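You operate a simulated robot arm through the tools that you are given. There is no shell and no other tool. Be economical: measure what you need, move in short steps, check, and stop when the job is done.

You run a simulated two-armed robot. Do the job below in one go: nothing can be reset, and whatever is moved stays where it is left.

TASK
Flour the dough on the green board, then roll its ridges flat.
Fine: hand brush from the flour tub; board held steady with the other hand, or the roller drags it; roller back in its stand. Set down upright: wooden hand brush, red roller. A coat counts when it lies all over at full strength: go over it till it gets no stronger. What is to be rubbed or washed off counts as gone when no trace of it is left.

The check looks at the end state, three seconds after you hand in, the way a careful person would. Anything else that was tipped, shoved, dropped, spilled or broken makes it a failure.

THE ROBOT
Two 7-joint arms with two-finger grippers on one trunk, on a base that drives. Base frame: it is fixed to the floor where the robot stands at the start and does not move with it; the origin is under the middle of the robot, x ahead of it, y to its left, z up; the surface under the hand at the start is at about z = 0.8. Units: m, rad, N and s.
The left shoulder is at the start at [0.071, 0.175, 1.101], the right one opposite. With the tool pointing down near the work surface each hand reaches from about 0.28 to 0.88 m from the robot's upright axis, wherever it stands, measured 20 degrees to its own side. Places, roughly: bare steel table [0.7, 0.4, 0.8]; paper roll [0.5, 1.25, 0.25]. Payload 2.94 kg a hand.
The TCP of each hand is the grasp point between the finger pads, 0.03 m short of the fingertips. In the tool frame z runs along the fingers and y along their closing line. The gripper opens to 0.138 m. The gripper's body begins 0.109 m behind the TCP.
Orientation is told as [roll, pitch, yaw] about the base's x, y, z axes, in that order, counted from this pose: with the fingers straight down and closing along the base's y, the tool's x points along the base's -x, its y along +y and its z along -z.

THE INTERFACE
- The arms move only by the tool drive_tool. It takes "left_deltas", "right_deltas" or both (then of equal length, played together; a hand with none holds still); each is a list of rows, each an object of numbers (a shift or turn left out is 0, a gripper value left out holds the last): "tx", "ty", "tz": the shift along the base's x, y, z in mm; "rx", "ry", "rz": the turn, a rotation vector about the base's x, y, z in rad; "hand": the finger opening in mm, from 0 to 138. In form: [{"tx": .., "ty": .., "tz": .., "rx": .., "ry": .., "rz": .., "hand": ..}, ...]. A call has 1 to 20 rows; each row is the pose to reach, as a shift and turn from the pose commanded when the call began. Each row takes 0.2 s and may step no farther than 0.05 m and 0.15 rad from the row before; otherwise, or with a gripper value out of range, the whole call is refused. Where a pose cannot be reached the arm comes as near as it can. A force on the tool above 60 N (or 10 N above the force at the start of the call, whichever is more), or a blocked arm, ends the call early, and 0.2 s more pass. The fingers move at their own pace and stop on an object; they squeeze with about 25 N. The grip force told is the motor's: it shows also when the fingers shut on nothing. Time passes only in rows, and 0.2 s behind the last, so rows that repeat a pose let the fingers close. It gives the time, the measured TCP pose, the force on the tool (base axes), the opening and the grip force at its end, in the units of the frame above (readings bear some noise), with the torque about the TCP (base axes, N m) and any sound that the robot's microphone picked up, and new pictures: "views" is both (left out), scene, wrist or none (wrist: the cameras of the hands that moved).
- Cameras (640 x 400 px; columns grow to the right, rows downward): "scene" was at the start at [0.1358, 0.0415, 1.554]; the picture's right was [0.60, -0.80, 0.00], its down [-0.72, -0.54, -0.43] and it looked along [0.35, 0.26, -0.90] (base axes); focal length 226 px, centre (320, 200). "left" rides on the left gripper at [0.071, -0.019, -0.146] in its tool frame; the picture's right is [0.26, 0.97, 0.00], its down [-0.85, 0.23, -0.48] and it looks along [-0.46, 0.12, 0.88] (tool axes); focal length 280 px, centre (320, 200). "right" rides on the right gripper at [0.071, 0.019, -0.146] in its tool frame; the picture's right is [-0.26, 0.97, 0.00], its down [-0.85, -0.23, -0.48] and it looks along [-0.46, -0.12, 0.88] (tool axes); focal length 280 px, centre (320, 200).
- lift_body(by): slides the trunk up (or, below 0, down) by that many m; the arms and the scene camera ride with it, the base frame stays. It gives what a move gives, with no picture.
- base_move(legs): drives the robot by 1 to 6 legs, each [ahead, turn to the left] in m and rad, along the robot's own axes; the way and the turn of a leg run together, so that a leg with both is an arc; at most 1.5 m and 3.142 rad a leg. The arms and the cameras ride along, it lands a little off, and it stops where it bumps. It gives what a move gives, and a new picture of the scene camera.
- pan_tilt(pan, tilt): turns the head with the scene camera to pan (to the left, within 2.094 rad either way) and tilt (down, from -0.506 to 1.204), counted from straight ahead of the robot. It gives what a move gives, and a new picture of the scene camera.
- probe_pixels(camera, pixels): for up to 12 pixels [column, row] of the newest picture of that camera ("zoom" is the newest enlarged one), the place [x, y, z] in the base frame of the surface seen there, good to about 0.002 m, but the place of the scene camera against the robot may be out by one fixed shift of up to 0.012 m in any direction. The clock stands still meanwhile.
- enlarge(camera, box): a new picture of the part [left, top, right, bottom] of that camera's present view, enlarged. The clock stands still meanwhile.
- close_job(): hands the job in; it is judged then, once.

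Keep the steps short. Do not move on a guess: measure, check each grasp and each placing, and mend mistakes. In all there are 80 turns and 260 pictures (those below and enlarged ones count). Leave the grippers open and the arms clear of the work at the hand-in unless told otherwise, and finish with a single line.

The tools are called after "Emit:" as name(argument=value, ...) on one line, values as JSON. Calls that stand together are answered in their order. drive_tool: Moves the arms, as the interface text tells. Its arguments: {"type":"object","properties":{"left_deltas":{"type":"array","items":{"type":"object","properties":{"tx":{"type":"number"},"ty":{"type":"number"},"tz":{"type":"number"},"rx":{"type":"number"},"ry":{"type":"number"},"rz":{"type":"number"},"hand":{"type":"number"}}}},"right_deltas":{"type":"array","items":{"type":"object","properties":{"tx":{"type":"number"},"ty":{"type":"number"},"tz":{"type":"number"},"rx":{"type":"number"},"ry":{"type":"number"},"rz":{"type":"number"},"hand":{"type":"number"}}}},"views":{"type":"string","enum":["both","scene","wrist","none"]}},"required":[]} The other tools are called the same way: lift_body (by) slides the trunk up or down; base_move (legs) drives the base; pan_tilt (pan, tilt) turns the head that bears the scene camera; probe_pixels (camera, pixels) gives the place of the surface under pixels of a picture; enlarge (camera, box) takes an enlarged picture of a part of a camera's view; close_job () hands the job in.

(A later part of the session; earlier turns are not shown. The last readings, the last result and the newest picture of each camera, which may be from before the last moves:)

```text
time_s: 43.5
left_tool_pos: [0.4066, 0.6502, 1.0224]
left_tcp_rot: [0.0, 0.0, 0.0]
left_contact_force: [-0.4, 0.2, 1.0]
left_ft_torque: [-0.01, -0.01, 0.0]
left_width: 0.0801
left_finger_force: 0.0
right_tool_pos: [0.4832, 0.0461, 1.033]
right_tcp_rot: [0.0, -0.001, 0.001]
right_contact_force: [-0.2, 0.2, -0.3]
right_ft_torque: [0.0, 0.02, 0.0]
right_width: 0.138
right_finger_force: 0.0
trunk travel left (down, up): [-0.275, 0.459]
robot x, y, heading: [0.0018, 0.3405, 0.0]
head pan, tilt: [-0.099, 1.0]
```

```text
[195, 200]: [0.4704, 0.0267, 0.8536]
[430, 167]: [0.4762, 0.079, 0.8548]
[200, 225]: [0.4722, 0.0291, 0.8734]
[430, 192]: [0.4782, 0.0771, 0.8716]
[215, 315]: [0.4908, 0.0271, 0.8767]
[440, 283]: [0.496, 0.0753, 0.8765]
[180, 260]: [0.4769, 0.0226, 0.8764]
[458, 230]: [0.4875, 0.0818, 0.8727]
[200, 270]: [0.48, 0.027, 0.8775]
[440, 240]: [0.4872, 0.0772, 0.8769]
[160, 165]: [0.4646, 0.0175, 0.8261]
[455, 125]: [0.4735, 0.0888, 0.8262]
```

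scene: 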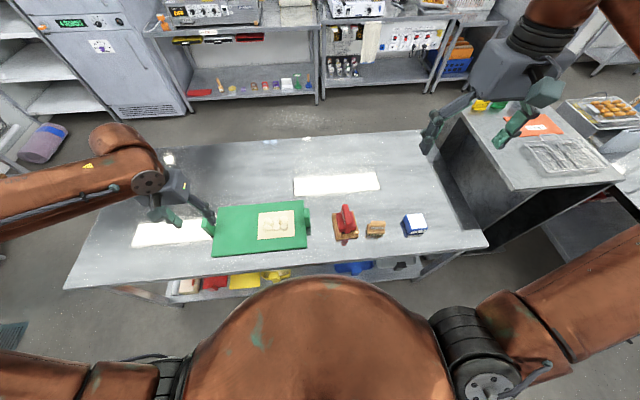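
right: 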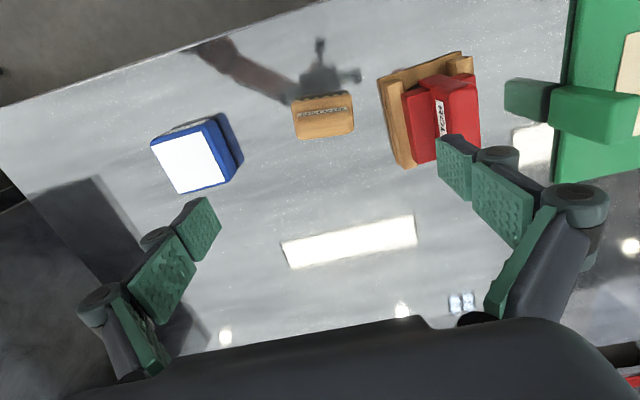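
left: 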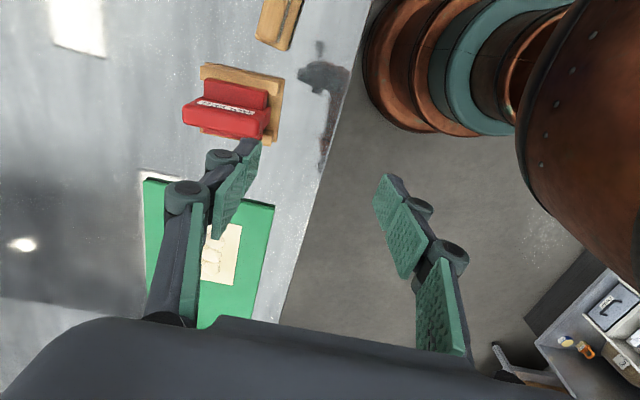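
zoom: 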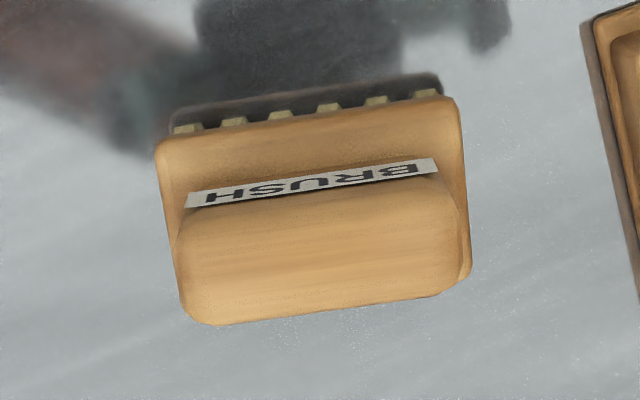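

The brush lies turned by -0.115 rad, with its handle centre at (0.483, 0.052) and the handle about 59 mm long. I'll grip the handle by its ends at yaw -0.115: open to 95 mm, go down to z 0.865, and close.

Emit:
drive_tool(right_deltas=[{"ty": 3, "tz": -40, "rz": -0.06, "hand": 110}, {"ty": 6, "tz": -80, "rz": -0.115, "hand": 95}, {"ty": 6, "tz": -110, "rz": -0.115, "hand": 95}, {"ty": 6, "tz": -140, "rz": -0.115}, {"ty": 6, "tz": -168, "rz": -0.115}, {"ty": 6, "tz": -168, "rz": -0.115}, {"ty": 6, "tz": -168, "rz": -0.115, "hand": 40}, {"ty": 6, "tz": -168, "rz": -0.115, "hand": 20}, {"ty": 6, "tz": -168, "rz": -0.115, "hand": 20}, {"ty": 6, "tz": -168, "rz": -0.115, "hand": 20}], views="wrist")

```text
time_s: 45.7
left_tool_pos: [0.4067, 0.6491, 1.0228]
left_tcp_rot: [0.001, -0.001, 0.0]
left_contact_force: [0.5, -0.2, -0.4]
left_ft_torque: [-0.01, -0.02, 0.02]
left_width: 0.08
left_finger_force: 0.1
right_tool_pos: [0.4832, 0.0531, 0.8654]
right_tcp_rot: [0.001, 0.003, -0.115]
right_contact_force: [-0.1, -0.5, -0.6]
right_ft_torque: [-0.02, -0.02, -0.02]
right_width: 0.0619
right_finger_force: 24.7
trunk travel left (down, up): [-0.275, 0.459]
robot x, y, heading: [0.0006, 0.342, 0.0]
head pan, tilt: [-0.099, 1.0]
```

right: 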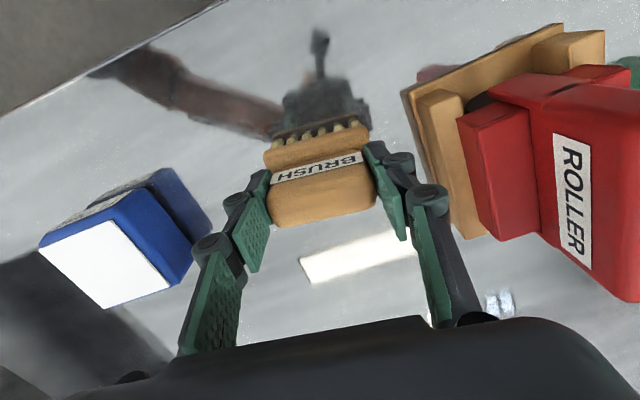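

It is gripped at 62 mm with 25 N. I lift slowly and check.

Emit:
drive_tool(right_deltas=[{"tz": 5}, {"tz": 10}, {"tz": 20}, {"tz": 35}, {"tz": 55}, {"tz": 75}, {"tz": 95}, {"tz": 95, "rz": 0.06}, {"tz": 95, "rz": 0.115}], views="wrist")

```text
time_s: 47.7
left_tool_pos: [0.4061, 0.6492, 1.023]
left_tcp_rot: [0.001, 0.001, 0.0]
left_contact_force: [0.4, 0.5, 0.6]
left_ft_torque: [-0.01, -0.03, -0.03]
left_width: 0.08
left_finger_force: 0.1
right_tool_pos: [0.4836, 0.0514, 0.9604]
right_tcp_rot: [0.0, 0.002, 0.0]
right_contact_force: [-0.2, -0.4, -1.7]
right_ft_torque: [0.03, 0.02, -0.01]
right_width: 0.0621
right_finger_force: 24.8
trunk travel left (down, up): [-0.275, 0.459]
robot x, y, heading: [-0.0022, 0.3452, -0.0]
head pan, tilt: [-0.099, 1.0]
```

right: 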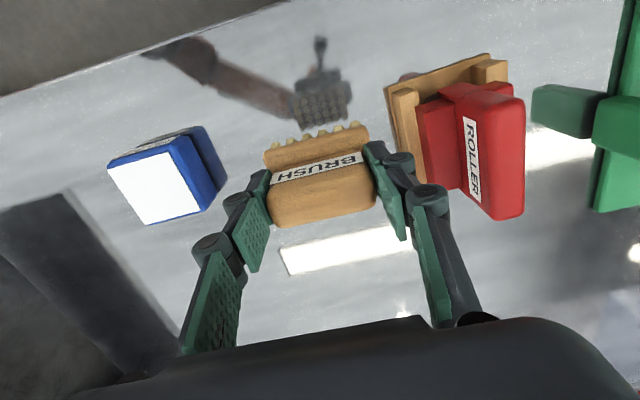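

The brush is held firmly and level. I move above the tub centre (0.4925, -0.126), then go down gently until the bristles touch the flour near z 0.913.

Emit:
drive_tool(right_deltas=[{"tx": 2, "ty": -45}, {"tx": 4, "ty": -90}, {"tx": 7, "ty": -135}, {"tx": 9, "ty": -177}, {"tx": 9, "ty": -177, "tz": -20}, {"tx": 9, "ty": -177, "tz": -35}, {"tx": 9, "ty": -177, "tz": -41}, {"tx": 9, "ty": -177, "tz": -45}, {"tx": 9, "ty": -177, "tz": -48}], views="both")

```text
time_s: 49.7
left_tool_pos: [0.4067, 0.6496, 1.0221]
left_tcp_rot: [0.0, 0.001, 0.0]
left_contact_force: [-0.7, -0.4, 0.4]
left_ft_torque: [0.01, 0.02, 0.0]
left_width: 0.0797
left_finger_force: 0.1
right_tool_pos: [0.4915, -0.1256, 0.9137]
right_tcp_rot: [0.0, -0.001, -0.001]
right_contact_force: [-0.6, -1.4, 2.3]
right_ft_torque: [-0.12, 0.08, 0.02]
right_width: 0.0619
right_finger_force: 25.3
trunk travel left (down, up): [-0.275, 0.459]
robot x, y, heading: [0.0018, 0.34, 0.001]
head pan, tilt: [-0.099, 1.0]
```

scene: 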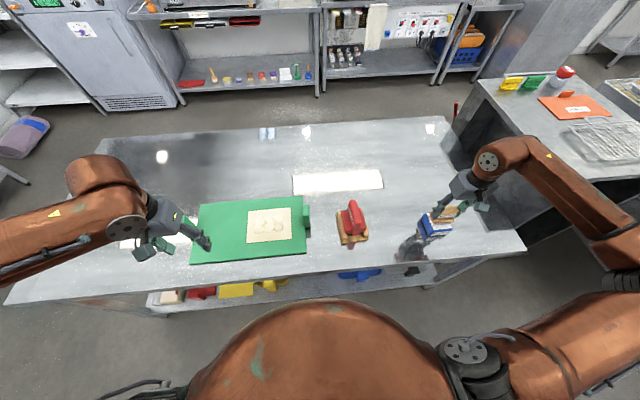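
right: 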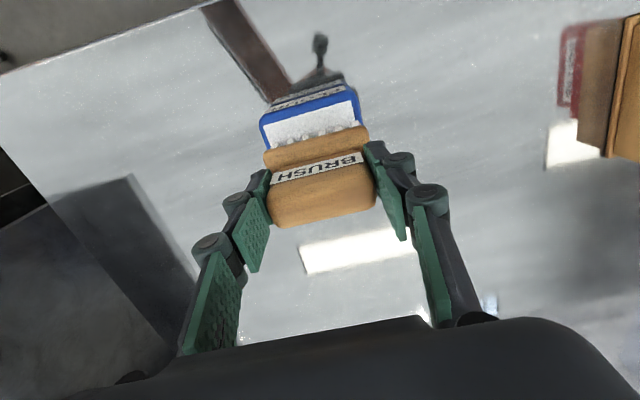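

It touches, at about +4 N, and the bristles look white now. I press slightly more, hold briefly, lift straight up and look at the bristles.

Emit:
drive_tool(right_deltas=[{"tz": -1.5}, {"tz": -1.5}, {"tz": -1.5}, {"tz": 0}, {"tz": -1.5}, {"tz": -1.5}, {"tz": 10}, {"tz": 40}, {"tz": 75}], views="wrist")

Emit:
enlarge(camera="right", box=[220, 80, 420, 240])

```text
time_s: 51.7
left_tool_pos: [0.4062, 0.6516, 1.0219]
left_tcp_rot: [0.0, -0.001, 0.0]
left_contact_force: [0.5, 0.4, 0.8]
left_ft_torque: [0.0, -0.01, 0.01]
left_width: 0.08
left_finger_force: 0.0
right_tool_pos: [0.4919, -0.1252, 0.9878]
right_tcp_rot: [0.0, 0.001, 0.001]
right_contact_force: [0.0, -0.3, -0.5]
right_ft_torque: [-0.03, 0.0, -0.02]
right_width: 0.0621
right_finger_force: 25.2
trunk travel left (down, up): [-0.275, 0.459]
robot x, y, heading: [0.0006, 0.3388, -0.004]
head pan, tilt: [-0.099, 1.0]
```

right: 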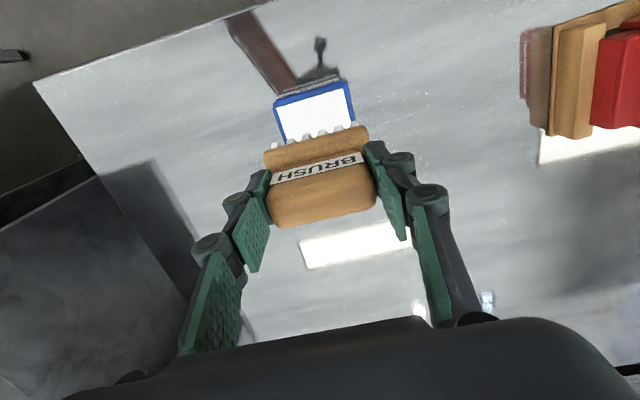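

```text
2.50 times, centred on (320, 160) of right
```

zoom: 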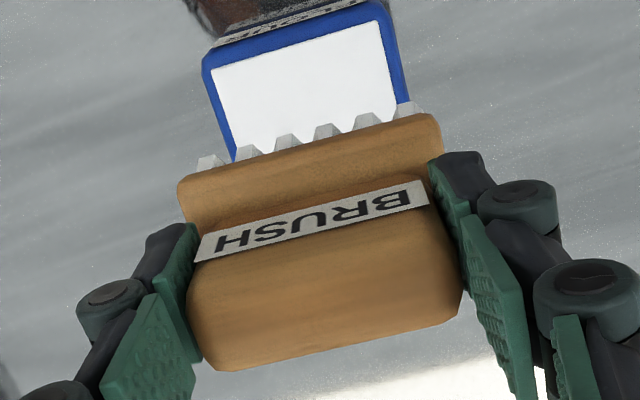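

The bristles are loaded white. Next I find the left post with the left camera: I open the left hand and take a picture near it, while the right hand goes up and over toward the dough.

Emit:
drive_tool(left_deltas=[{"tx": 10, "ty": 20, "tz": 10, "hand": 100}, {"tx": 30, "ty": 40, "tz": 15, "hand": 100}, {"tx": 60, "ty": 60, "tz": 20, "hand": 100}, {"tx": 90, "ty": 80, "tz": 25, "hand": 100}, {"tx": 120, "ty": 100, "tz": 30}, {"tx": 130, "ty": 110, "tz": 30}], right_deltas=[{"tz": 20}, {"tz": 40}, {"tz": 40}, {"tz": 40}, {"tz": 40}, {"tz": 40}], views="both")

```text
time_s: 53.1
left_tool_pos: [0.5369, 0.7603, 1.0531]
left_tcp_rot: [-0.001, 0.001, -0.002]
left_contact_force: [0.3, -0.1, -0.8]
left_ft_torque: [-0.01, -0.01, -0.01]
left_width: 0.1001
left_finger_force: 0.0
right_tool_pos: [0.4909, -0.1259, 1.0274]
right_tcp_rot: [0.001, 0.001, -0.001]
right_contact_force: [0.7, 0.2, 0.1]
right_ft_torque: [0.02, -0.01, -0.01]
right_width: 0.0621
right_finger_force: 24.6
trunk travel left (down, up): [-0.275, 0.459]
robot x, y, heading: [-0.0006, 0.347, 0.004]
head pan, tilt: [-0.099, 1.0]
```

scene: 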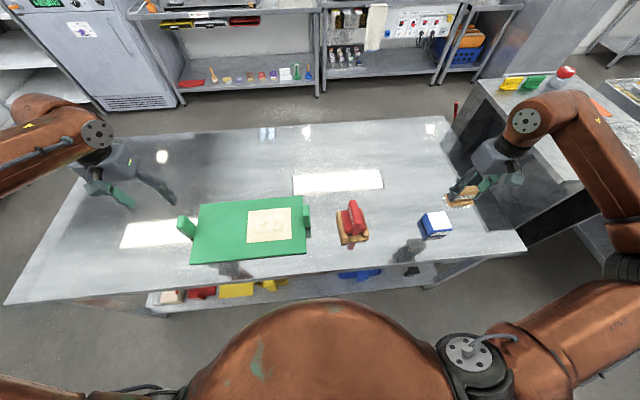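
right: 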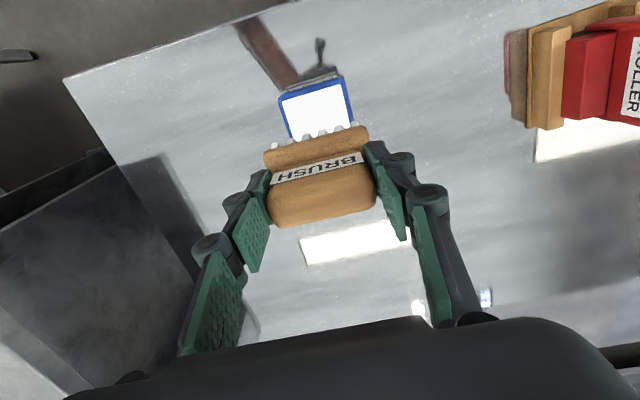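
left: 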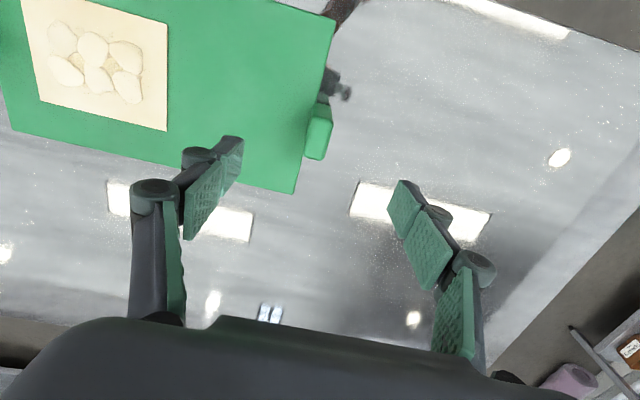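

I probe the left post at about pixel (320,130).

Emit:
probe_pixels(camera="left", pixels=[[318, 122], [330, 124], [310, 152], [322, 156], [315, 140], [326, 140], [321, 108], [308, 140], [295, 190], [333, 30], [167, 25], [166, 130]])

```text
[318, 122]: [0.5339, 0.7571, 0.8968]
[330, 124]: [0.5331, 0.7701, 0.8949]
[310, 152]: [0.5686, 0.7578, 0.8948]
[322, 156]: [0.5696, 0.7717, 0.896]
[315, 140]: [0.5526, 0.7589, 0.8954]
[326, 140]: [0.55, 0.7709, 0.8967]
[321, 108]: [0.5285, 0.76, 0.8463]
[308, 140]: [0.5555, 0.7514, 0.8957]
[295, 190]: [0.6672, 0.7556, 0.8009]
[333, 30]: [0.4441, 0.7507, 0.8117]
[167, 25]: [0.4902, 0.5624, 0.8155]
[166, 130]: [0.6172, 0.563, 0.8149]
```

The left post centre is (0.553, 0.763). The left hand goes down on it and grips across y, while the right hand carries the brush high (z 1.05) to above the dough.

Emit:
drive_tool(left_deltas=[{"tx": 8, "ty": 2, "tz": -10}, {"tx": 16, "ty": 3, "tz": -30}, {"tx": 16, "ty": 3, "tz": -70}, {"tx": 16, "ty": 3, "tz": -110}, {"tx": 16, "ty": 3, "tz": -150}, {"tx": 16, "ty": 3, "tz": -183}, {"tx": 16, "ty": 3, "tz": -183}, {"tx": 16, "ty": 3, "tz": -183, "hand": 60}, {"tx": 16, "ty": 3, "tz": -183, "hand": 10}, {"tx": 16, "ty": 3, "tz": -183, "hand": 10}, {"tx": 16, "ty": 3, "tz": -183, "hand": 10}, {"tx": 16, "ty": 3, "tz": -183, "hand": 10}, {"tx": 16, "ty": 3, "tz": -183, "hand": 10}, {"tx": 16, "ty": 3, "tz": -183, "hand": 10}, {"tx": 16, "ty": 3, "tz": -183, "hand": 10}], right_deltas=[{"tz": 25}, {"tx": 2, "ty": 44, "tz": 25}, {"tx": 4, "ty": 88, "tz": 25}, {"tx": 6, "ty": 132, "tz": 25}, {"tx": 8, "ty": 176, "tz": 25}, {"tx": 10, "ty": 220, "tz": 25}, {"tx": 12, "ty": 264, "tz": 25}, {"tx": 14, "ty": 308, "tz": 25}, {"tx": 16, "ty": 352, "tz": 25}, {"tx": 18, "ty": 396, "tz": 25}, {"tx": 20, "ty": 440, "tz": 25}, {"tx": 22, "ty": 484, "tz": 25}, {"tx": 24, "ty": 528, "tz": 25}, {"tx": 24, "ty": 566, "tz": 25}, {"tx": 24, "ty": 566, "tz": 0}], views="both")

```text
time_s: 56.3
left_tool_pos: [0.5528, 0.7637, 0.8709]
left_tcp_rot: [0.0, -0.001, 0.001]
left_contact_force: [-0.2, -0.7, 0.1]
left_ft_torque: [0.22, -0.07, 0.27]
left_width: 0.0256
left_finger_force: 25.0
right_tool_pos: [0.5164, 0.4404, 1.028]
right_tcp_rot: [0.001, 0.002, -0.003]
right_contact_force: [-0.3, -0.5, -0.6]
right_ft_torque: [0.02, 0.01, 0.01]
right_width: 0.062
right_finger_force: 24.9
trunk travel left (down, up): [-0.275, 0.459]
robot x, y, heading: [0.0003, 0.3416, -0.0]
head pan, tilt: [-0.099, 1.0]
```

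scene: 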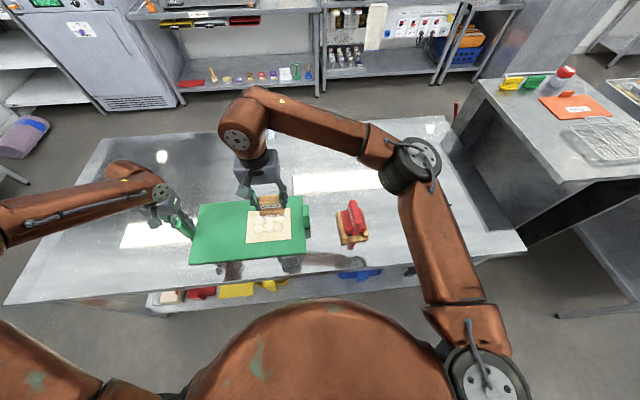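
right: 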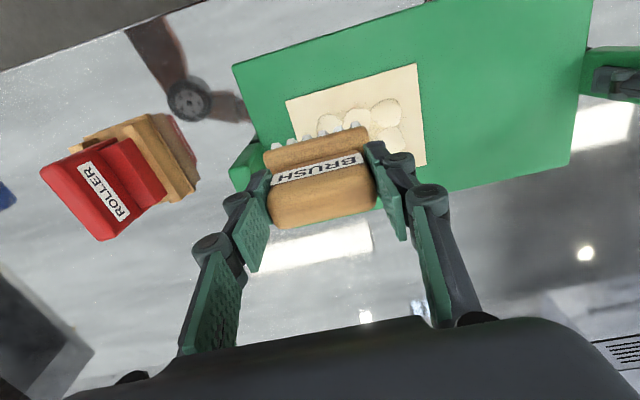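
left: 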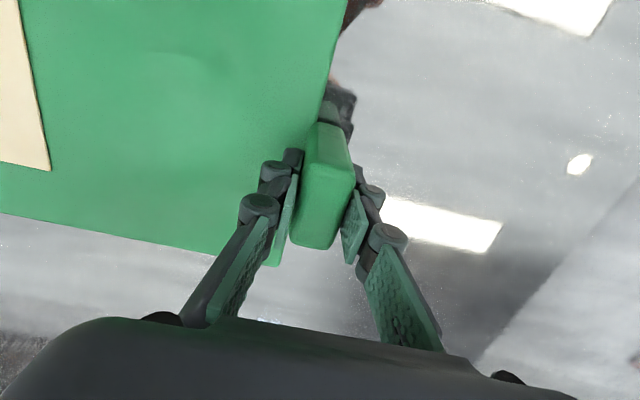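

The board is held, with a 26 mm opening on the post. I lower the brush at the dough's corner region, in the lane y 0.44, to z 0.889, and stroke along x with light contact.

Emit:
drive_tool(right_deltas=[{"tz": -45}, {"tz": -90}, {"tz": -125}, {"tz": -134}, {"tz": -138}, {"tx": 12, "tz": -138}, {"tx": 24, "tz": -138}, {"tx": 36, "tz": -138}, {"tx": 48, "tz": -138}, {"tx": 60, "tz": -138}, {"tx": 72, "tz": -138}, {"tx": 80, "tz": -138}], views="wrist")

```text
time_s: 58.9
left_tool_pos: [0.553, 0.7637, 0.8694]
left_tcp_rot: [-0.001, 0.001, 0.0]
left_contact_force: [1.2, -0.3, 0.7]
left_ft_torque: [-0.04, 0.01, 0.1]
left_width: 0.0256
left_finger_force: 24.4
right_tool_pos: [0.5962, 0.443, 0.8893]
right_tcp_rot: [0.001, 0.003, -0.001]
right_contact_force: [-0.2, -0.5, -0.2]
right_ft_torque: [0.0, 0.01, -0.01]
right_width: 0.062
right_finger_force: 24.6
trunk travel left (down, up): [-0.275, 0.459]
robot x, y, heading: [0.002, 0.3392, 0.001]
head pan, tilt: [-0.099, 1.0]
```

right: 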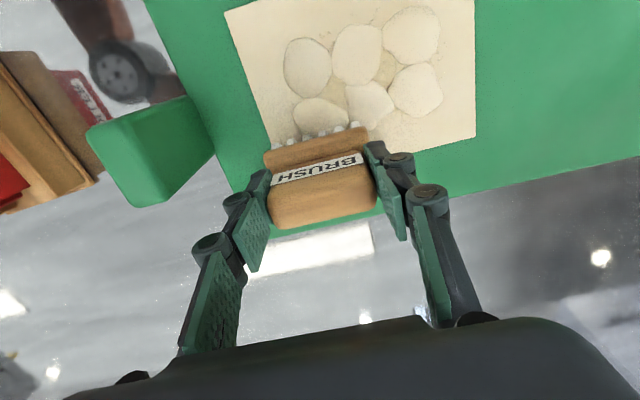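

There is no contact yet. I lower here on the flat part toward z 0.880 in small steps and watch the force.

Emit:
drive_tool(right_deltas=[{"tz": -3}, {"tz": -6}, {"tz": -8}, {"tz": -9}, {"tz": -10}], views="wrist")

Emit:
enlarge(camera="right", box=[220, 0, 480, 163])

```text
time_s: 60.1
left_tool_pos: [0.5528, 0.7632, 0.8701]
left_tcp_rot: [0.0, -0.001, 0.001]
left_contact_force: [0.3, 0.3, -0.5]
left_ft_torque: [-0.02, 0.0, 0.12]
left_width: 0.0255
left_finger_force: 24.6
right_tool_pos: [0.5964, 0.4407, 0.8792]
right_tcp_rot: [0.0, 0.002, 0.0]
right_contact_force: [0.4, -0.1, -0.8]
right_ft_torque: [0.0, 0.02, -0.03]
right_width: 0.0619
right_finger_force: 24.7
trunk travel left (down, up): [-0.275, 0.459]
robot x, y, heading: [0.0012, 0.3435, -0.001]
head pan, tilt: [-0.099, 1.0]
```

right: 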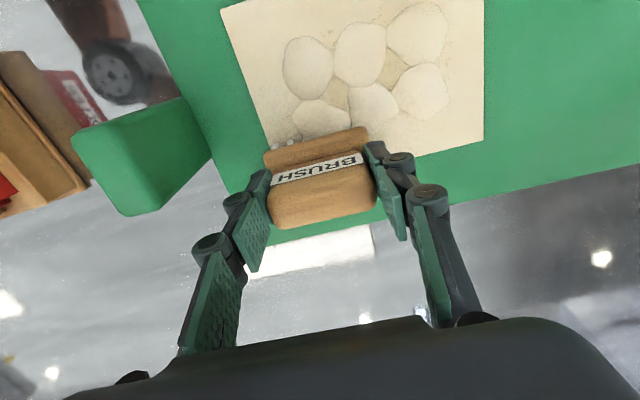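

```text
2.45 times, centred on (350, 82) of right
```

zoom: 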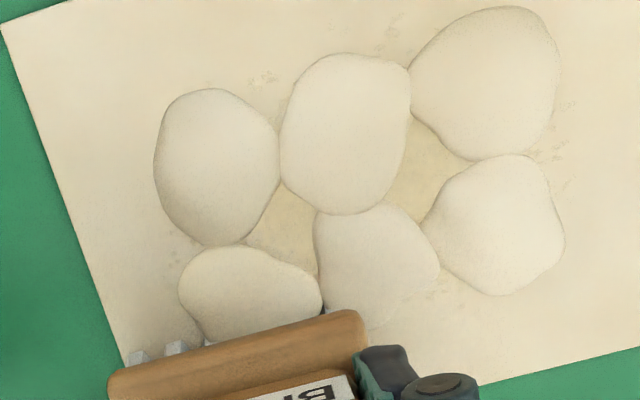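

Still no force at 0.879. I lower by another 1–3 mm in half-steps.

Emit:
drive_tool(right_deltas=[{"tz": -1}, {"tz": -1.5}, {"tz": -2}, {"tz": -2.5}, {"tz": -3}], views="none")

```text
time_s: 61.3
left_tool_pos: [0.5535, 0.7632, 0.869]
left_tcp_rot: [-0.001, 0.0, 0.0]
left_contact_force: [0.6, 0.4, 0.7]
left_ft_torque: [0.05, -0.18, 0.2]
left_width: 0.0257
left_finger_force: 25.5
right_tool_pos: [0.5964, 0.4399, 0.8757]
right_tcp_rot: [0.001, -0.001, 0.002]
right_contact_force: [0.3, -2.7, 10.6]
right_ft_torque: [-0.29, -0.06, 0.06]
right_width: 0.062
right_finger_force: 25.0
trunk travel left (down, up): [-0.275, 0.459]
robot x, y, heading: [0.002, 0.3413, -0.004]
head pan, tilt: [-0.099, 1.0]
```

Contact: about 11 N at z 0.876. I stroke in this lane back to x 0.512 and forth again at slightly lighter pressure, then look.

Emit:
drive_tool(right_deltas=[{"tz": 0.7}, {"tx": -14, "tz": 0.7}, {"tx": -28, "tz": 0.7}, {"tx": -42, "tz": 0.7}, {"tx": -56, "tz": 0.7}, {"tx": -70, "tz": 0.7}, {"tx": -84, "tz": 0.7}, {"tx": -84, "tz": 0.7}, {"tx": -70, "tz": 0.7}, {"tx": -56, "tz": 0.7}, {"tx": -42, "tz": 0.7}, {"tx": -28, "tz": 0.7}, {"tx": -14, "tz": 0.7}, {"tz": 0.7}, {"tz": 30}, {"tz": 60}], views="wrist")

Emit:
enlarge(camera="scene", box=[180, 190, 320, 270])

```text
time_s: 64.7
left_tool_pos: [0.5516, 0.7653, 0.87]
left_tcp_rot: [-0.003, 0.0, 0.002]
left_contact_force: [-2.0, 0.6, 1.4]
left_ft_torque: [-0.13, -0.44, 0.06]
left_width: 0.0257
left_finger_force: 25.2
right_tool_pos: [0.5956, 0.4414, 0.9357]
right_tcp_rot: [0.0, 0.002, 0.0]
right_contact_force: [0.3, -0.3, -0.8]
right_ft_torque: [-0.01, -0.01, 0.01]
right_width: 0.0621
right_finger_force: 25.0
trunk travel left (down, up): [-0.275, 0.459]
robot x, y, heading: [-0.0, 0.3415, 0.001]
head pan, tilt: [-0.099, 1.0]
```

right: 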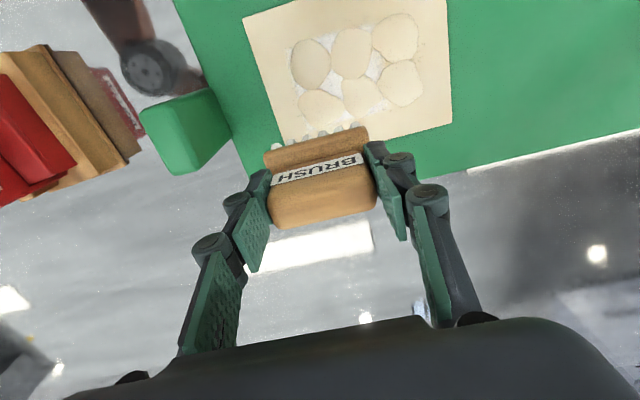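

```text
4.57 times, centred on (250, 230) of scene
```

zoom: 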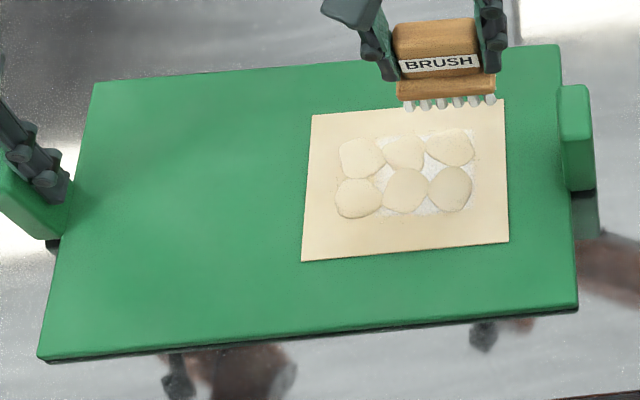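

Flour shows in a rectangle around the ridges, and it is still thin. I enlarge the right camera's view to see its extent.

Emit:
enlarge(camera="right", box=[240, 0, 460, 138])

Emit:
probe_pixels(camera="zoom", pixels=[[145, 145], [455, 30], [520, 250], [190, 300], [260, 190], [400, 190], [20, 70], [600, 10], [612, 350], [130, 400]])

```text
2.90 times, centred on (350, 69) of right
```

zoom: 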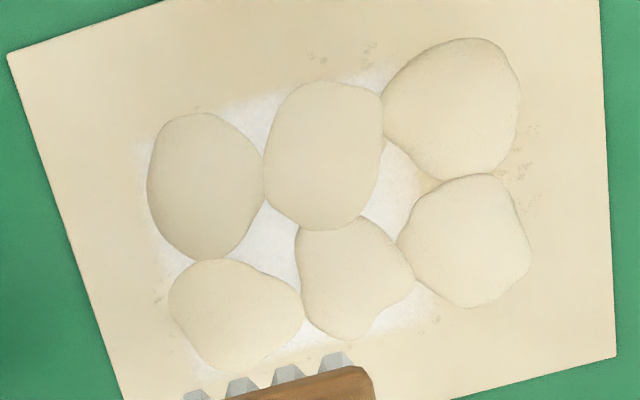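

```text
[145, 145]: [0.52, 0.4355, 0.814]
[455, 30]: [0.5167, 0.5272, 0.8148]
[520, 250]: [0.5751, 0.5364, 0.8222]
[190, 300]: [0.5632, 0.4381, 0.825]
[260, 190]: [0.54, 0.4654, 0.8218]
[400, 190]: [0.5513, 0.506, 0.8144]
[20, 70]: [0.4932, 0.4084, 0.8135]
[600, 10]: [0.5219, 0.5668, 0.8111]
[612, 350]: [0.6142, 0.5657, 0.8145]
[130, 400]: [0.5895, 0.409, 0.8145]
```

The coat takes on the rectangle around the ridges, about x 0.515–0.60 and y 0.43–0.545, and it is thinner toward larger y. I brush the lanes y 0.485 and 0.525.

Emit:
drive_tool(right_deltas=[{"ty": 43, "tz": -30}, {"ty": 43, "tz": -59}, {"tx": -14, "ty": 43, "tz": -60}, {"tx": -28, "ty": 43, "tz": -60}, {"tx": -42, "ty": 43, "tz": -60}, {"tx": -56, "ty": 43, "tz": -60}, {"tx": -70, "ty": 43, "tz": -60}, {"tx": -84, "ty": 43, "tz": -60}, {"tx": -84, "ty": 63, "tz": -60}, {"tx": -84, "ty": 83, "tz": -60}, {"tx": -70, "ty": 83, "tz": -60}, {"tx": -56, "ty": 83, "tz": -60}, {"tx": -42, "ty": 83, "tz": -60}, {"tx": -28, "ty": 83, "tz": -60}, {"tx": -14, "ty": 83, "tz": -60}, {"ty": 83, "tz": -60}, {"ty": 83, "tz": -30}, {"ty": 83, "tz": 0}], views="wrist")

Emit:
enlarge(camera="scene", box=[230, 195, 320, 255])

```text
refused: row 1 steps farther than a row can; nothing moved
```

```text
6.67 times, centred on (275, 225) of scene
```

zoom: 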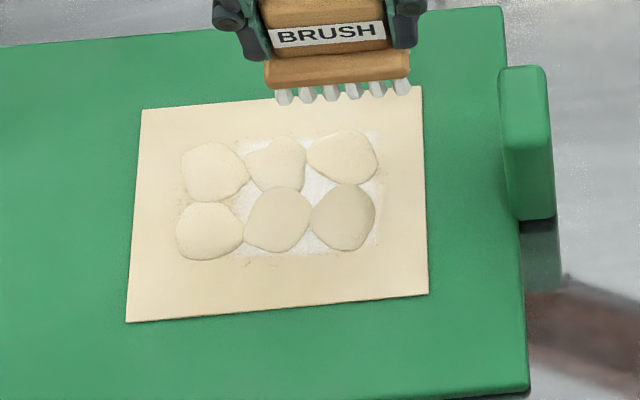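

The first row stepped too far, so I split it.

Emit:
drive_tool(right_deltas=[{"ty": 40, "tz": -20}, {"ty": 43, "tz": -55}, {"ty": 43, "tz": -60}, {"tx": -14, "ty": 43, "tz": -60}, {"tx": -28, "ty": 43, "tz": -60}, {"tx": -42, "ty": 43, "tz": -60}, {"tx": -56, "ty": 43, "tz": -60}, {"tx": -70, "ty": 43, "tz": -60}, {"tx": -84, "ty": 43, "tz": -60}, {"tx": -84, "ty": 63, "tz": -60}, {"tx": -84, "ty": 83, "tz": -60}, {"tx": -70, "ty": 83, "tz": -60}, {"tx": -56, "ty": 83, "tz": -60}, {"tx": -42, "ty": 83, "tz": -60}, {"tx": -28, "ty": 83, "tz": -60}, {"tx": -14, "ty": 83, "tz": -60}, {"ty": 83, "tz": -60}, {"ty": 83, "tz": -30}, {"ty": 83, "tz": 0}], views="wrist")

Emit:
enlarge(camera="scene", box=[230, 195, 320, 255])

Emit:
enlarge(camera="right", box=[180, 0, 420, 150])

```text
time_s: 68.7
left_tool_pos: [0.5528, 0.7643, 0.8699]
left_tcp_rot: [-0.003, -0.001, 0.001]
left_contact_force: [-0.6, -0.1, 1.2]
left_ft_torque: [-0.17, -0.32, 0.05]
left_width: 0.0259
left_finger_force: 24.8
right_tool_pos: [0.5955, 0.5256, 0.9359]
right_tcp_rot: [0.0, 0.002, -0.003]
right_contact_force: [0.8, -0.2, -1.4]
right_ft_torque: [-0.02, 0.01, -0.03]
right_width: 0.0623
right_finger_force: 25.2
trunk travel left (down, up): [-0.275, 0.459]
robot x, y, heading: [0.0007, 0.3424, 0.001]
head pan, tilt: [-0.099, 1.0]
```

right: 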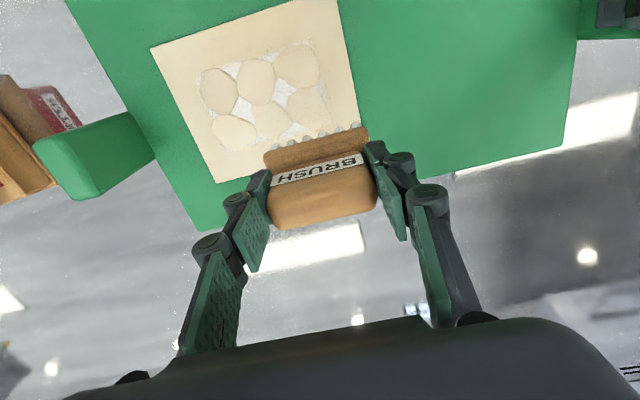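

```text
6.67 times, centred on (275, 225) of scene
```

zoom: 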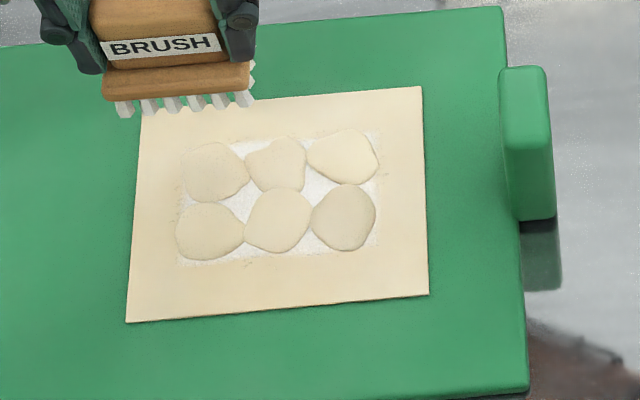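

```text
2.67 times, centred on (300, 75) of right
```

zoom: 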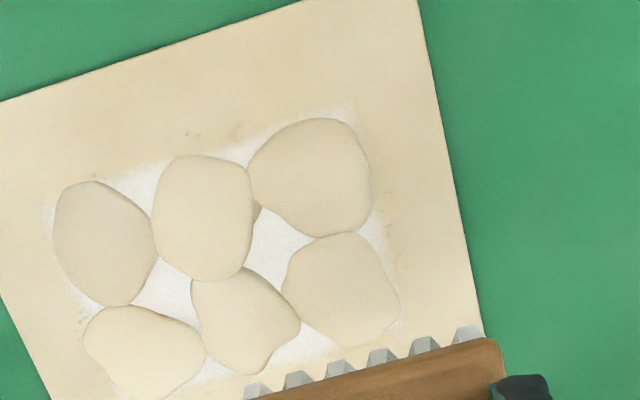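

The patch is now covered all over. I go over it again for full strength: all three lanes, there and back.

Emit:
drive_tool(right_deltas=[{"tz": -40}, {"tz": -60}, {"tx": -21, "tz": -60}, {"tx": -42, "tz": -60}, {"tx": -63, "tz": -60}, {"tx": -84, "tz": -60}, {"tx": -84, "ty": -21, "tz": -60}, {"tx": -84, "ty": -42, "tz": -60}, {"tx": -63, "ty": -42, "tz": -60}, {"tx": -42, "ty": -42, "tz": -60}, {"tx": -21, "ty": -42, "tz": -60}, {"tx": 0, "ty": -42, "tz": -60}, {"tx": 0, "ty": -63, "tz": -60}, {"tx": 0, "ty": -84, "tz": -60}, {"tx": -21, "ty": -84, "tz": -60}, {"tx": -42, "ty": -84, "tz": -60}, {"tx": -63, "ty": -84, "tz": -60}, {"tx": -84, "ty": -84, "tz": -60}, {"tx": -84, "ty": -84, "tz": -30}, {"tx": -84, "ty": -84, "tz": 0}], views="none")

Emit:
drive_tool(right_deltas=[{"tz": -40}, {"tz": -60}, {"tx": 21, "tz": -60}, {"tx": 42, "tz": -60}, {"tx": 63, "tz": -60}, {"tx": 84, "tz": -60}, {"tx": 84, "ty": 21, "tz": -60}, {"tx": 84, "ty": 42, "tz": -60}, {"tx": 63, "ty": 42, "tz": -60}, {"tx": 42, "ty": 42, "tz": -60}, {"tx": 21, "ty": 42, "tz": -60}, {"tx": 0, "ty": 42, "tz": -60}, {"tx": 0, "ty": 63, "tz": -60}, {"tx": 0, "ty": 84, "tz": -60}, {"tx": 21, "ty": 84, "tz": -60}, {"tx": 42, "ty": 84, "tz": -60}, {"tx": 63, "ty": 84, "tz": -60}, {"tx": 84, "ty": 84, "tz": -60}, {"tx": 84, "ty": 84, "tz": -30}, {"tx": 84, "ty": 84, "tz": 0}], views="wrist")

Emit:
enlarge(camera="scene", box=[230, 195, 320, 255])

Emit:
enlarge(camera="right", box=[180, 0, 420, 150])

```text
time_s: 72.9
left_tool_pos: [0.5523, 0.7635, 0.8707]
left_tcp_rot: [-0.001, 0.001, -0.001]
left_contact_force: [-2.5, 0.7, 3.2]
left_ft_torque: [-0.09, -0.1, -0.02]
left_width: 0.0258
left_finger_force: 25.0
right_tool_pos: [0.5113, 0.4396, 0.9364]
right_tcp_rot: [-0.001, 0.003, 0.0]
right_contact_force: [0.7, -0.3, -1.3]
right_ft_torque: [0.0, 0.02, -0.01]
right_width: 0.062
right_finger_force: 25.2
trunk travel left (down, up): [-0.275, 0.459]
robot x, y, heading: [0.0018, 0.3388, 0.005]
head pan, tilt: [-0.099, 1.0]
```

```text
time_s: 77.1
left_tool_pos: [0.5522, 0.7648, 0.8697]
left_tcp_rot: [0.001, 0.001, 0.0]
left_contact_force: [-2.2, 1.2, 2.6]
left_ft_torque: [-0.06, -0.38, 0.12]
left_width: 0.0257
left_finger_force: 24.7
right_tool_pos: [0.597, 0.5249, 0.9358]
right_tcp_rot: [0.0, 0.002, 0.0]
right_contact_force: [0.0, 0.0, -1.5]
right_ft_torque: [0.0, -0.01, 0.01]
right_width: 0.0621
right_finger_force: 25.2
trunk travel left (down, up): [-0.275, 0.459]
robot x, y, heading: [0.0019, 0.3419, -0.002]
head pan, tilt: [-0.099, 1.0]
```

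right: 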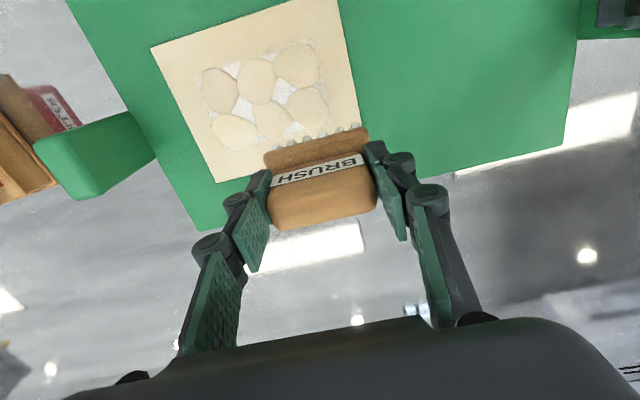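

```text
6.67 times, centred on (275, 225) of scene
```

zoom: 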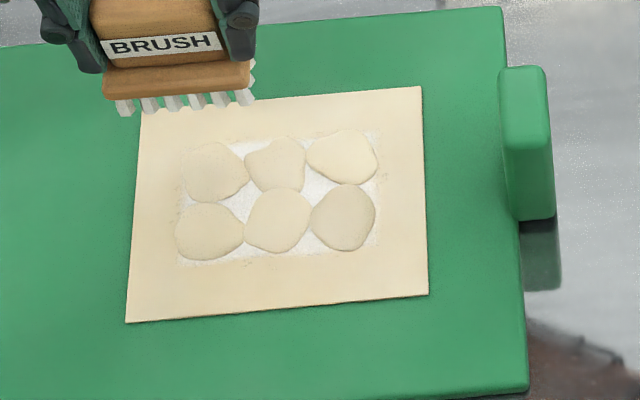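

```text
2.67 times, centred on (300, 75) of right
```

zoom: 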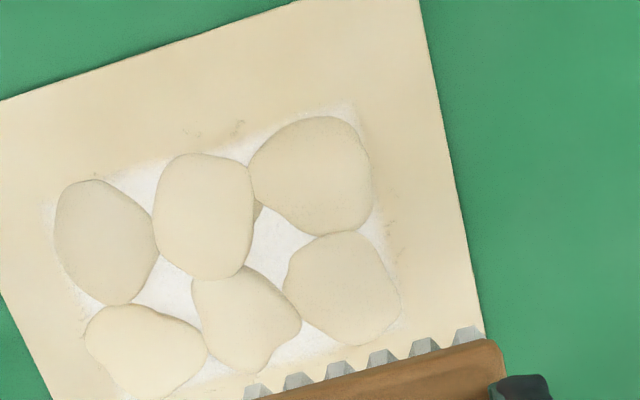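

It looks the same as after the first pass. To be sure the limit is the coat and not an empty brush, I dip once more and go over it again. I carry the brush back high over the post and roller to the tub.

Emit:
drive_tool(right_deltas=[{"tz": 45}, {"tz": 90}, {"tx": -7, "ty": -45, "tz": 110}, {"tx": -14, "ty": -90, "tz": 110}, {"tx": -21, "ty": -135, "tz": 110}, {"tx": -28, "ty": -180, "tz": 110}, {"tx": -35, "ty": -225, "tz": 110}, {"tx": -42, "ty": -270, "tz": 110}, {"tx": -49, "ty": -315, "tz": 110}, {"tx": -56, "ty": -360, "tz": 110}, {"tx": -63, "ty": -405, "tz": 110}, {"tx": -70, "ty": -450, "tz": 110}, {"tx": -77, "ty": -495, "tz": 110}, {"tx": -84, "ty": -540, "tz": 110}, {"tx": -91, "ty": -585, "tz": 100}, {"tx": -98, "ty": -625, "tz": 90}, {"tx": -104, "ty": -651, "tz": 60}, {"tx": -104, "ty": -651, "tz": 20}, {"tx": -104, "ty": -651, "tz": -10}, {"tx": -104, "ty": -651, "tz": -18}], views="wrist")

```text
time_s: 81.3
left_tool_pos: [0.5525, 0.762, 0.8702]
left_tcp_rot: [0.001, 0.0, 0.0]
left_contact_force: [0.3, -1.0, 0.4]
left_ft_torque: [0.05, 0.2, 0.07]
left_width: 0.0258
left_finger_force: 25.7
right_tool_pos: [0.4923, -0.1283, 0.9172]
right_tcp_rot: [-0.001, 0.001, 0.0]
right_contact_force: [-0.5, -0.1, -1.0]
right_ft_torque: [-0.02, 0.03, -0.01]
right_width: 0.0621
right_finger_force: 24.8
trunk travel left (down, up): [-0.275, 0.459]
robot x, y, heading: [0.0017, 0.3395, -0.004]
head pan, tilt: [-0.099, 1.0]
```

right: 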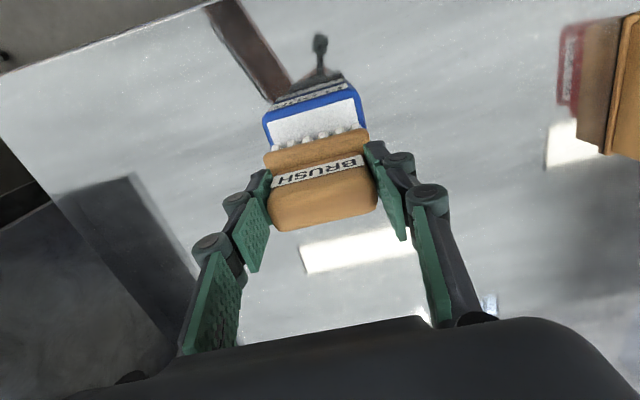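

The brush is over the tub at z 0.917. I dab down to about 0.912, then lift and carry it back to the dough (14 rows).

Emit:
drive_tool(right_deltas=[{"tz": -3}, {"tz": -5}, {"tz": -5}, {"tz": -5}, {"tz": 20}, {"tz": 65}, {"tz": 110}, {"tz": 130}, {"tx": 5, "ty": 48, "tz": 130}, {"tx": 10, "ty": 96, "tz": 130}, {"tx": 15, "ty": 144, "tz": 130}, {"tx": 20, "ty": 192, "tz": 130}, {"tx": 30, "ty": 240, "tz": 130}, {"tx": 40, "ty": 287, "tz": 130}, {"tx": 50, "ty": 334, "tz": 130}, {"tx": 60, "ty": 381, "tz": 130}, {"tx": 70, "ty": 428, "tz": 130}, {"tx": 80, "ty": 475, "tz": 130}, {"tx": 90, "ty": 520, "tz": 130}, {"tx": 104, "ty": 567, "tz": 130}], views="wrist")

```text
time_s: 85.5
left_tool_pos: [0.5532, 0.765, 0.8695]
left_tcp_rot: [-0.004, 0.0, -0.001]
left_contact_force: [-0.8, 1.3, 0.3]
left_ft_torque: [-0.23, -0.35, -0.04]
left_width: 0.0259
left_finger_force: 24.8
right_tool_pos: [0.595, 0.4427, 1.0489]
right_tcp_rot: [-0.002, 0.002, 0.001]
right_contact_force: [-0.4, 0.2, -0.7]
right_ft_torque: [-0.01, 0.05, 0.0]
right_width: 0.062
right_finger_force: 24.9
trunk travel left (down, up): [-0.275, 0.459]
robot x, y, heading: [-0.0008, 0.3444, -0.001]
head pan, tilt: [-0.099, 1.0]
```

right: 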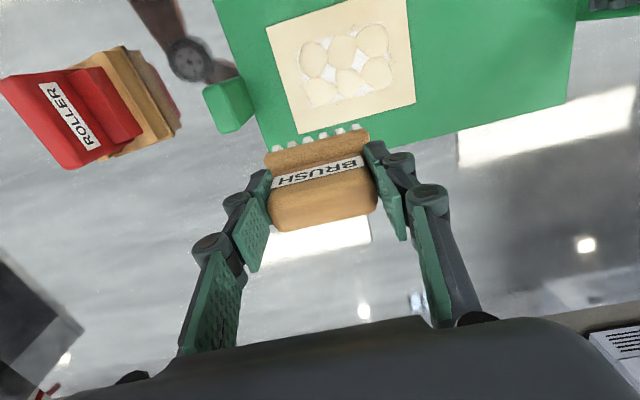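

The bristles are bright white again. I go down and brush all three lanes.

Emit:
drive_tool(right_deltas=[{"tz": -45}, {"tz": -90}, {"tz": -135}, {"tz": -165}, {"tz": -171}, {"tx": -20, "tz": -171}, {"tx": -40, "tz": -171}, {"tx": -62, "tz": -171}, {"tx": -84, "tz": -171}, {"tx": -84, "ty": 21, "tz": -171}, {"tx": -84, "ty": 42, "tz": -171}, {"tx": -63, "ty": 42, "tz": -171}, {"tx": -42, "ty": 42, "tz": -171}, {"tx": -21, "ty": 42, "tz": -171}, {"tx": 0, "ty": 42, "tz": -171}, {"tx": 0, "ty": 63, "tz": -171}, {"tx": 0, "ty": 84, "tz": -171}, {"tx": -21, "ty": 84, "tz": -171}, {"tx": -42, "ty": 84, "tz": -171}, {"tx": -63, "ty": 84, "tz": -171}], views="none")

Emit:
drive_tool(right_deltas=[{"tx": -21}, {"tx": 0}, {"tx": 21}, {"tx": 42}, {"tx": 63}, {"tx": 63, "ty": -42}, {"tx": 42, "ty": -42}, {"tx": 21, "ty": -42}, {"tx": 0, "ty": -42}, {"tx": -21, "ty": -42}, {"tx": -21, "ty": -63}, {"tx": -21, "ty": -84}, {"tx": 0, "ty": -84}, {"tx": 21, "ty": -84}, {"tx": 42, "ty": -84}, {"tx": 63, "ty": -84}, {"tx": 63, "ty": -84, "tz": 40}, {"tx": 63, "ty": -84, "tz": 80}], views="wrist")

Emit:
enlarge(camera="scene", box=[230, 195, 320, 255])

Emit:
enlarge(camera="right", box=[220, 0, 460, 150])

```text
time_s: 89.7
left_tool_pos: [0.5536, 0.7638, 0.8698]
left_tcp_rot: [0.001, 0.0, 0.0]
left_contact_force: [-1.4, -0.3, 0.6]
left_ft_torque: [0.01, -0.51, 0.05]
left_width: 0.0255
left_finger_force: 25.0
right_tool_pos: [0.5324, 0.5246, 0.8786]
right_tcp_rot: [0.001, 0.001, -0.002]
right_contact_force: [0.0, 0.3, -0.6]
right_ft_torque: [0.0, 0.0, 0.03]
right_width: 0.062
right_finger_force: 25.4
trunk travel left (down, up): [-0.275, 0.459]
robot x, y, heading: [0.0014, 0.3442, 0.0]
head pan, tilt: [-0.099, 1.0]
```

```text
time_s: 93.5
left_tool_pos: [0.5525, 0.7634, 0.87]
left_tcp_rot: [0.003, 0.001, 0.0]
left_contact_force: [0.4, 0.0, -1.1]
left_ft_torque: [-0.23, -0.05, 0.01]
left_width: 0.0258
left_finger_force: 24.5
right_tool_pos: [0.5948, 0.4413, 0.9587]
right_tcp_rot: [0.001, 0.002, 0.0]
right_contact_force: [-0.8, -0.3, -0.4]
right_ft_torque: [0.03, 0.04, -0.01]
right_width: 0.0619
right_finger_force: 25.3
trunk travel left (down, up): [-0.275, 0.459]
robot x, y, heading: [0.0027, 0.3402, -0.0]
head pan, tilt: [-0.099, 1.0]
```

right: 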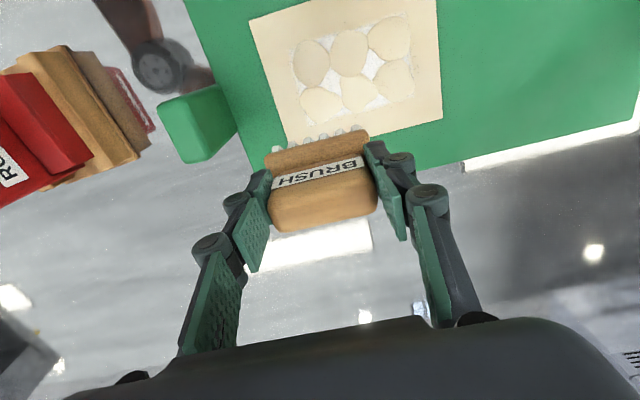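

```text
6.67 times, centred on (275, 225) of scene
```

zoom: 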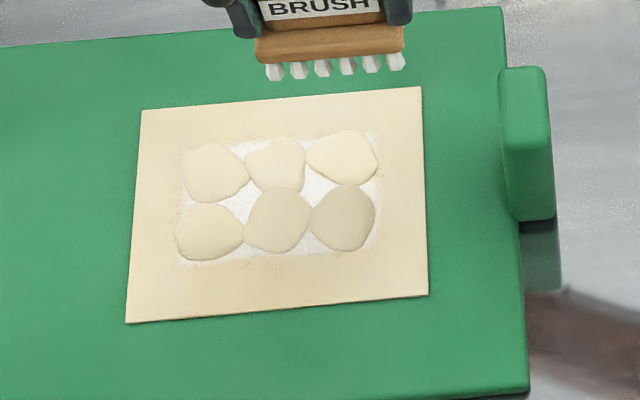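

```text
2.67 times, centred on (340, 75) of right
```

zoom: 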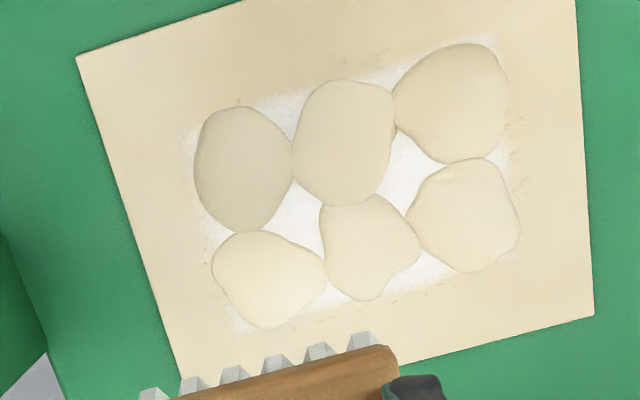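

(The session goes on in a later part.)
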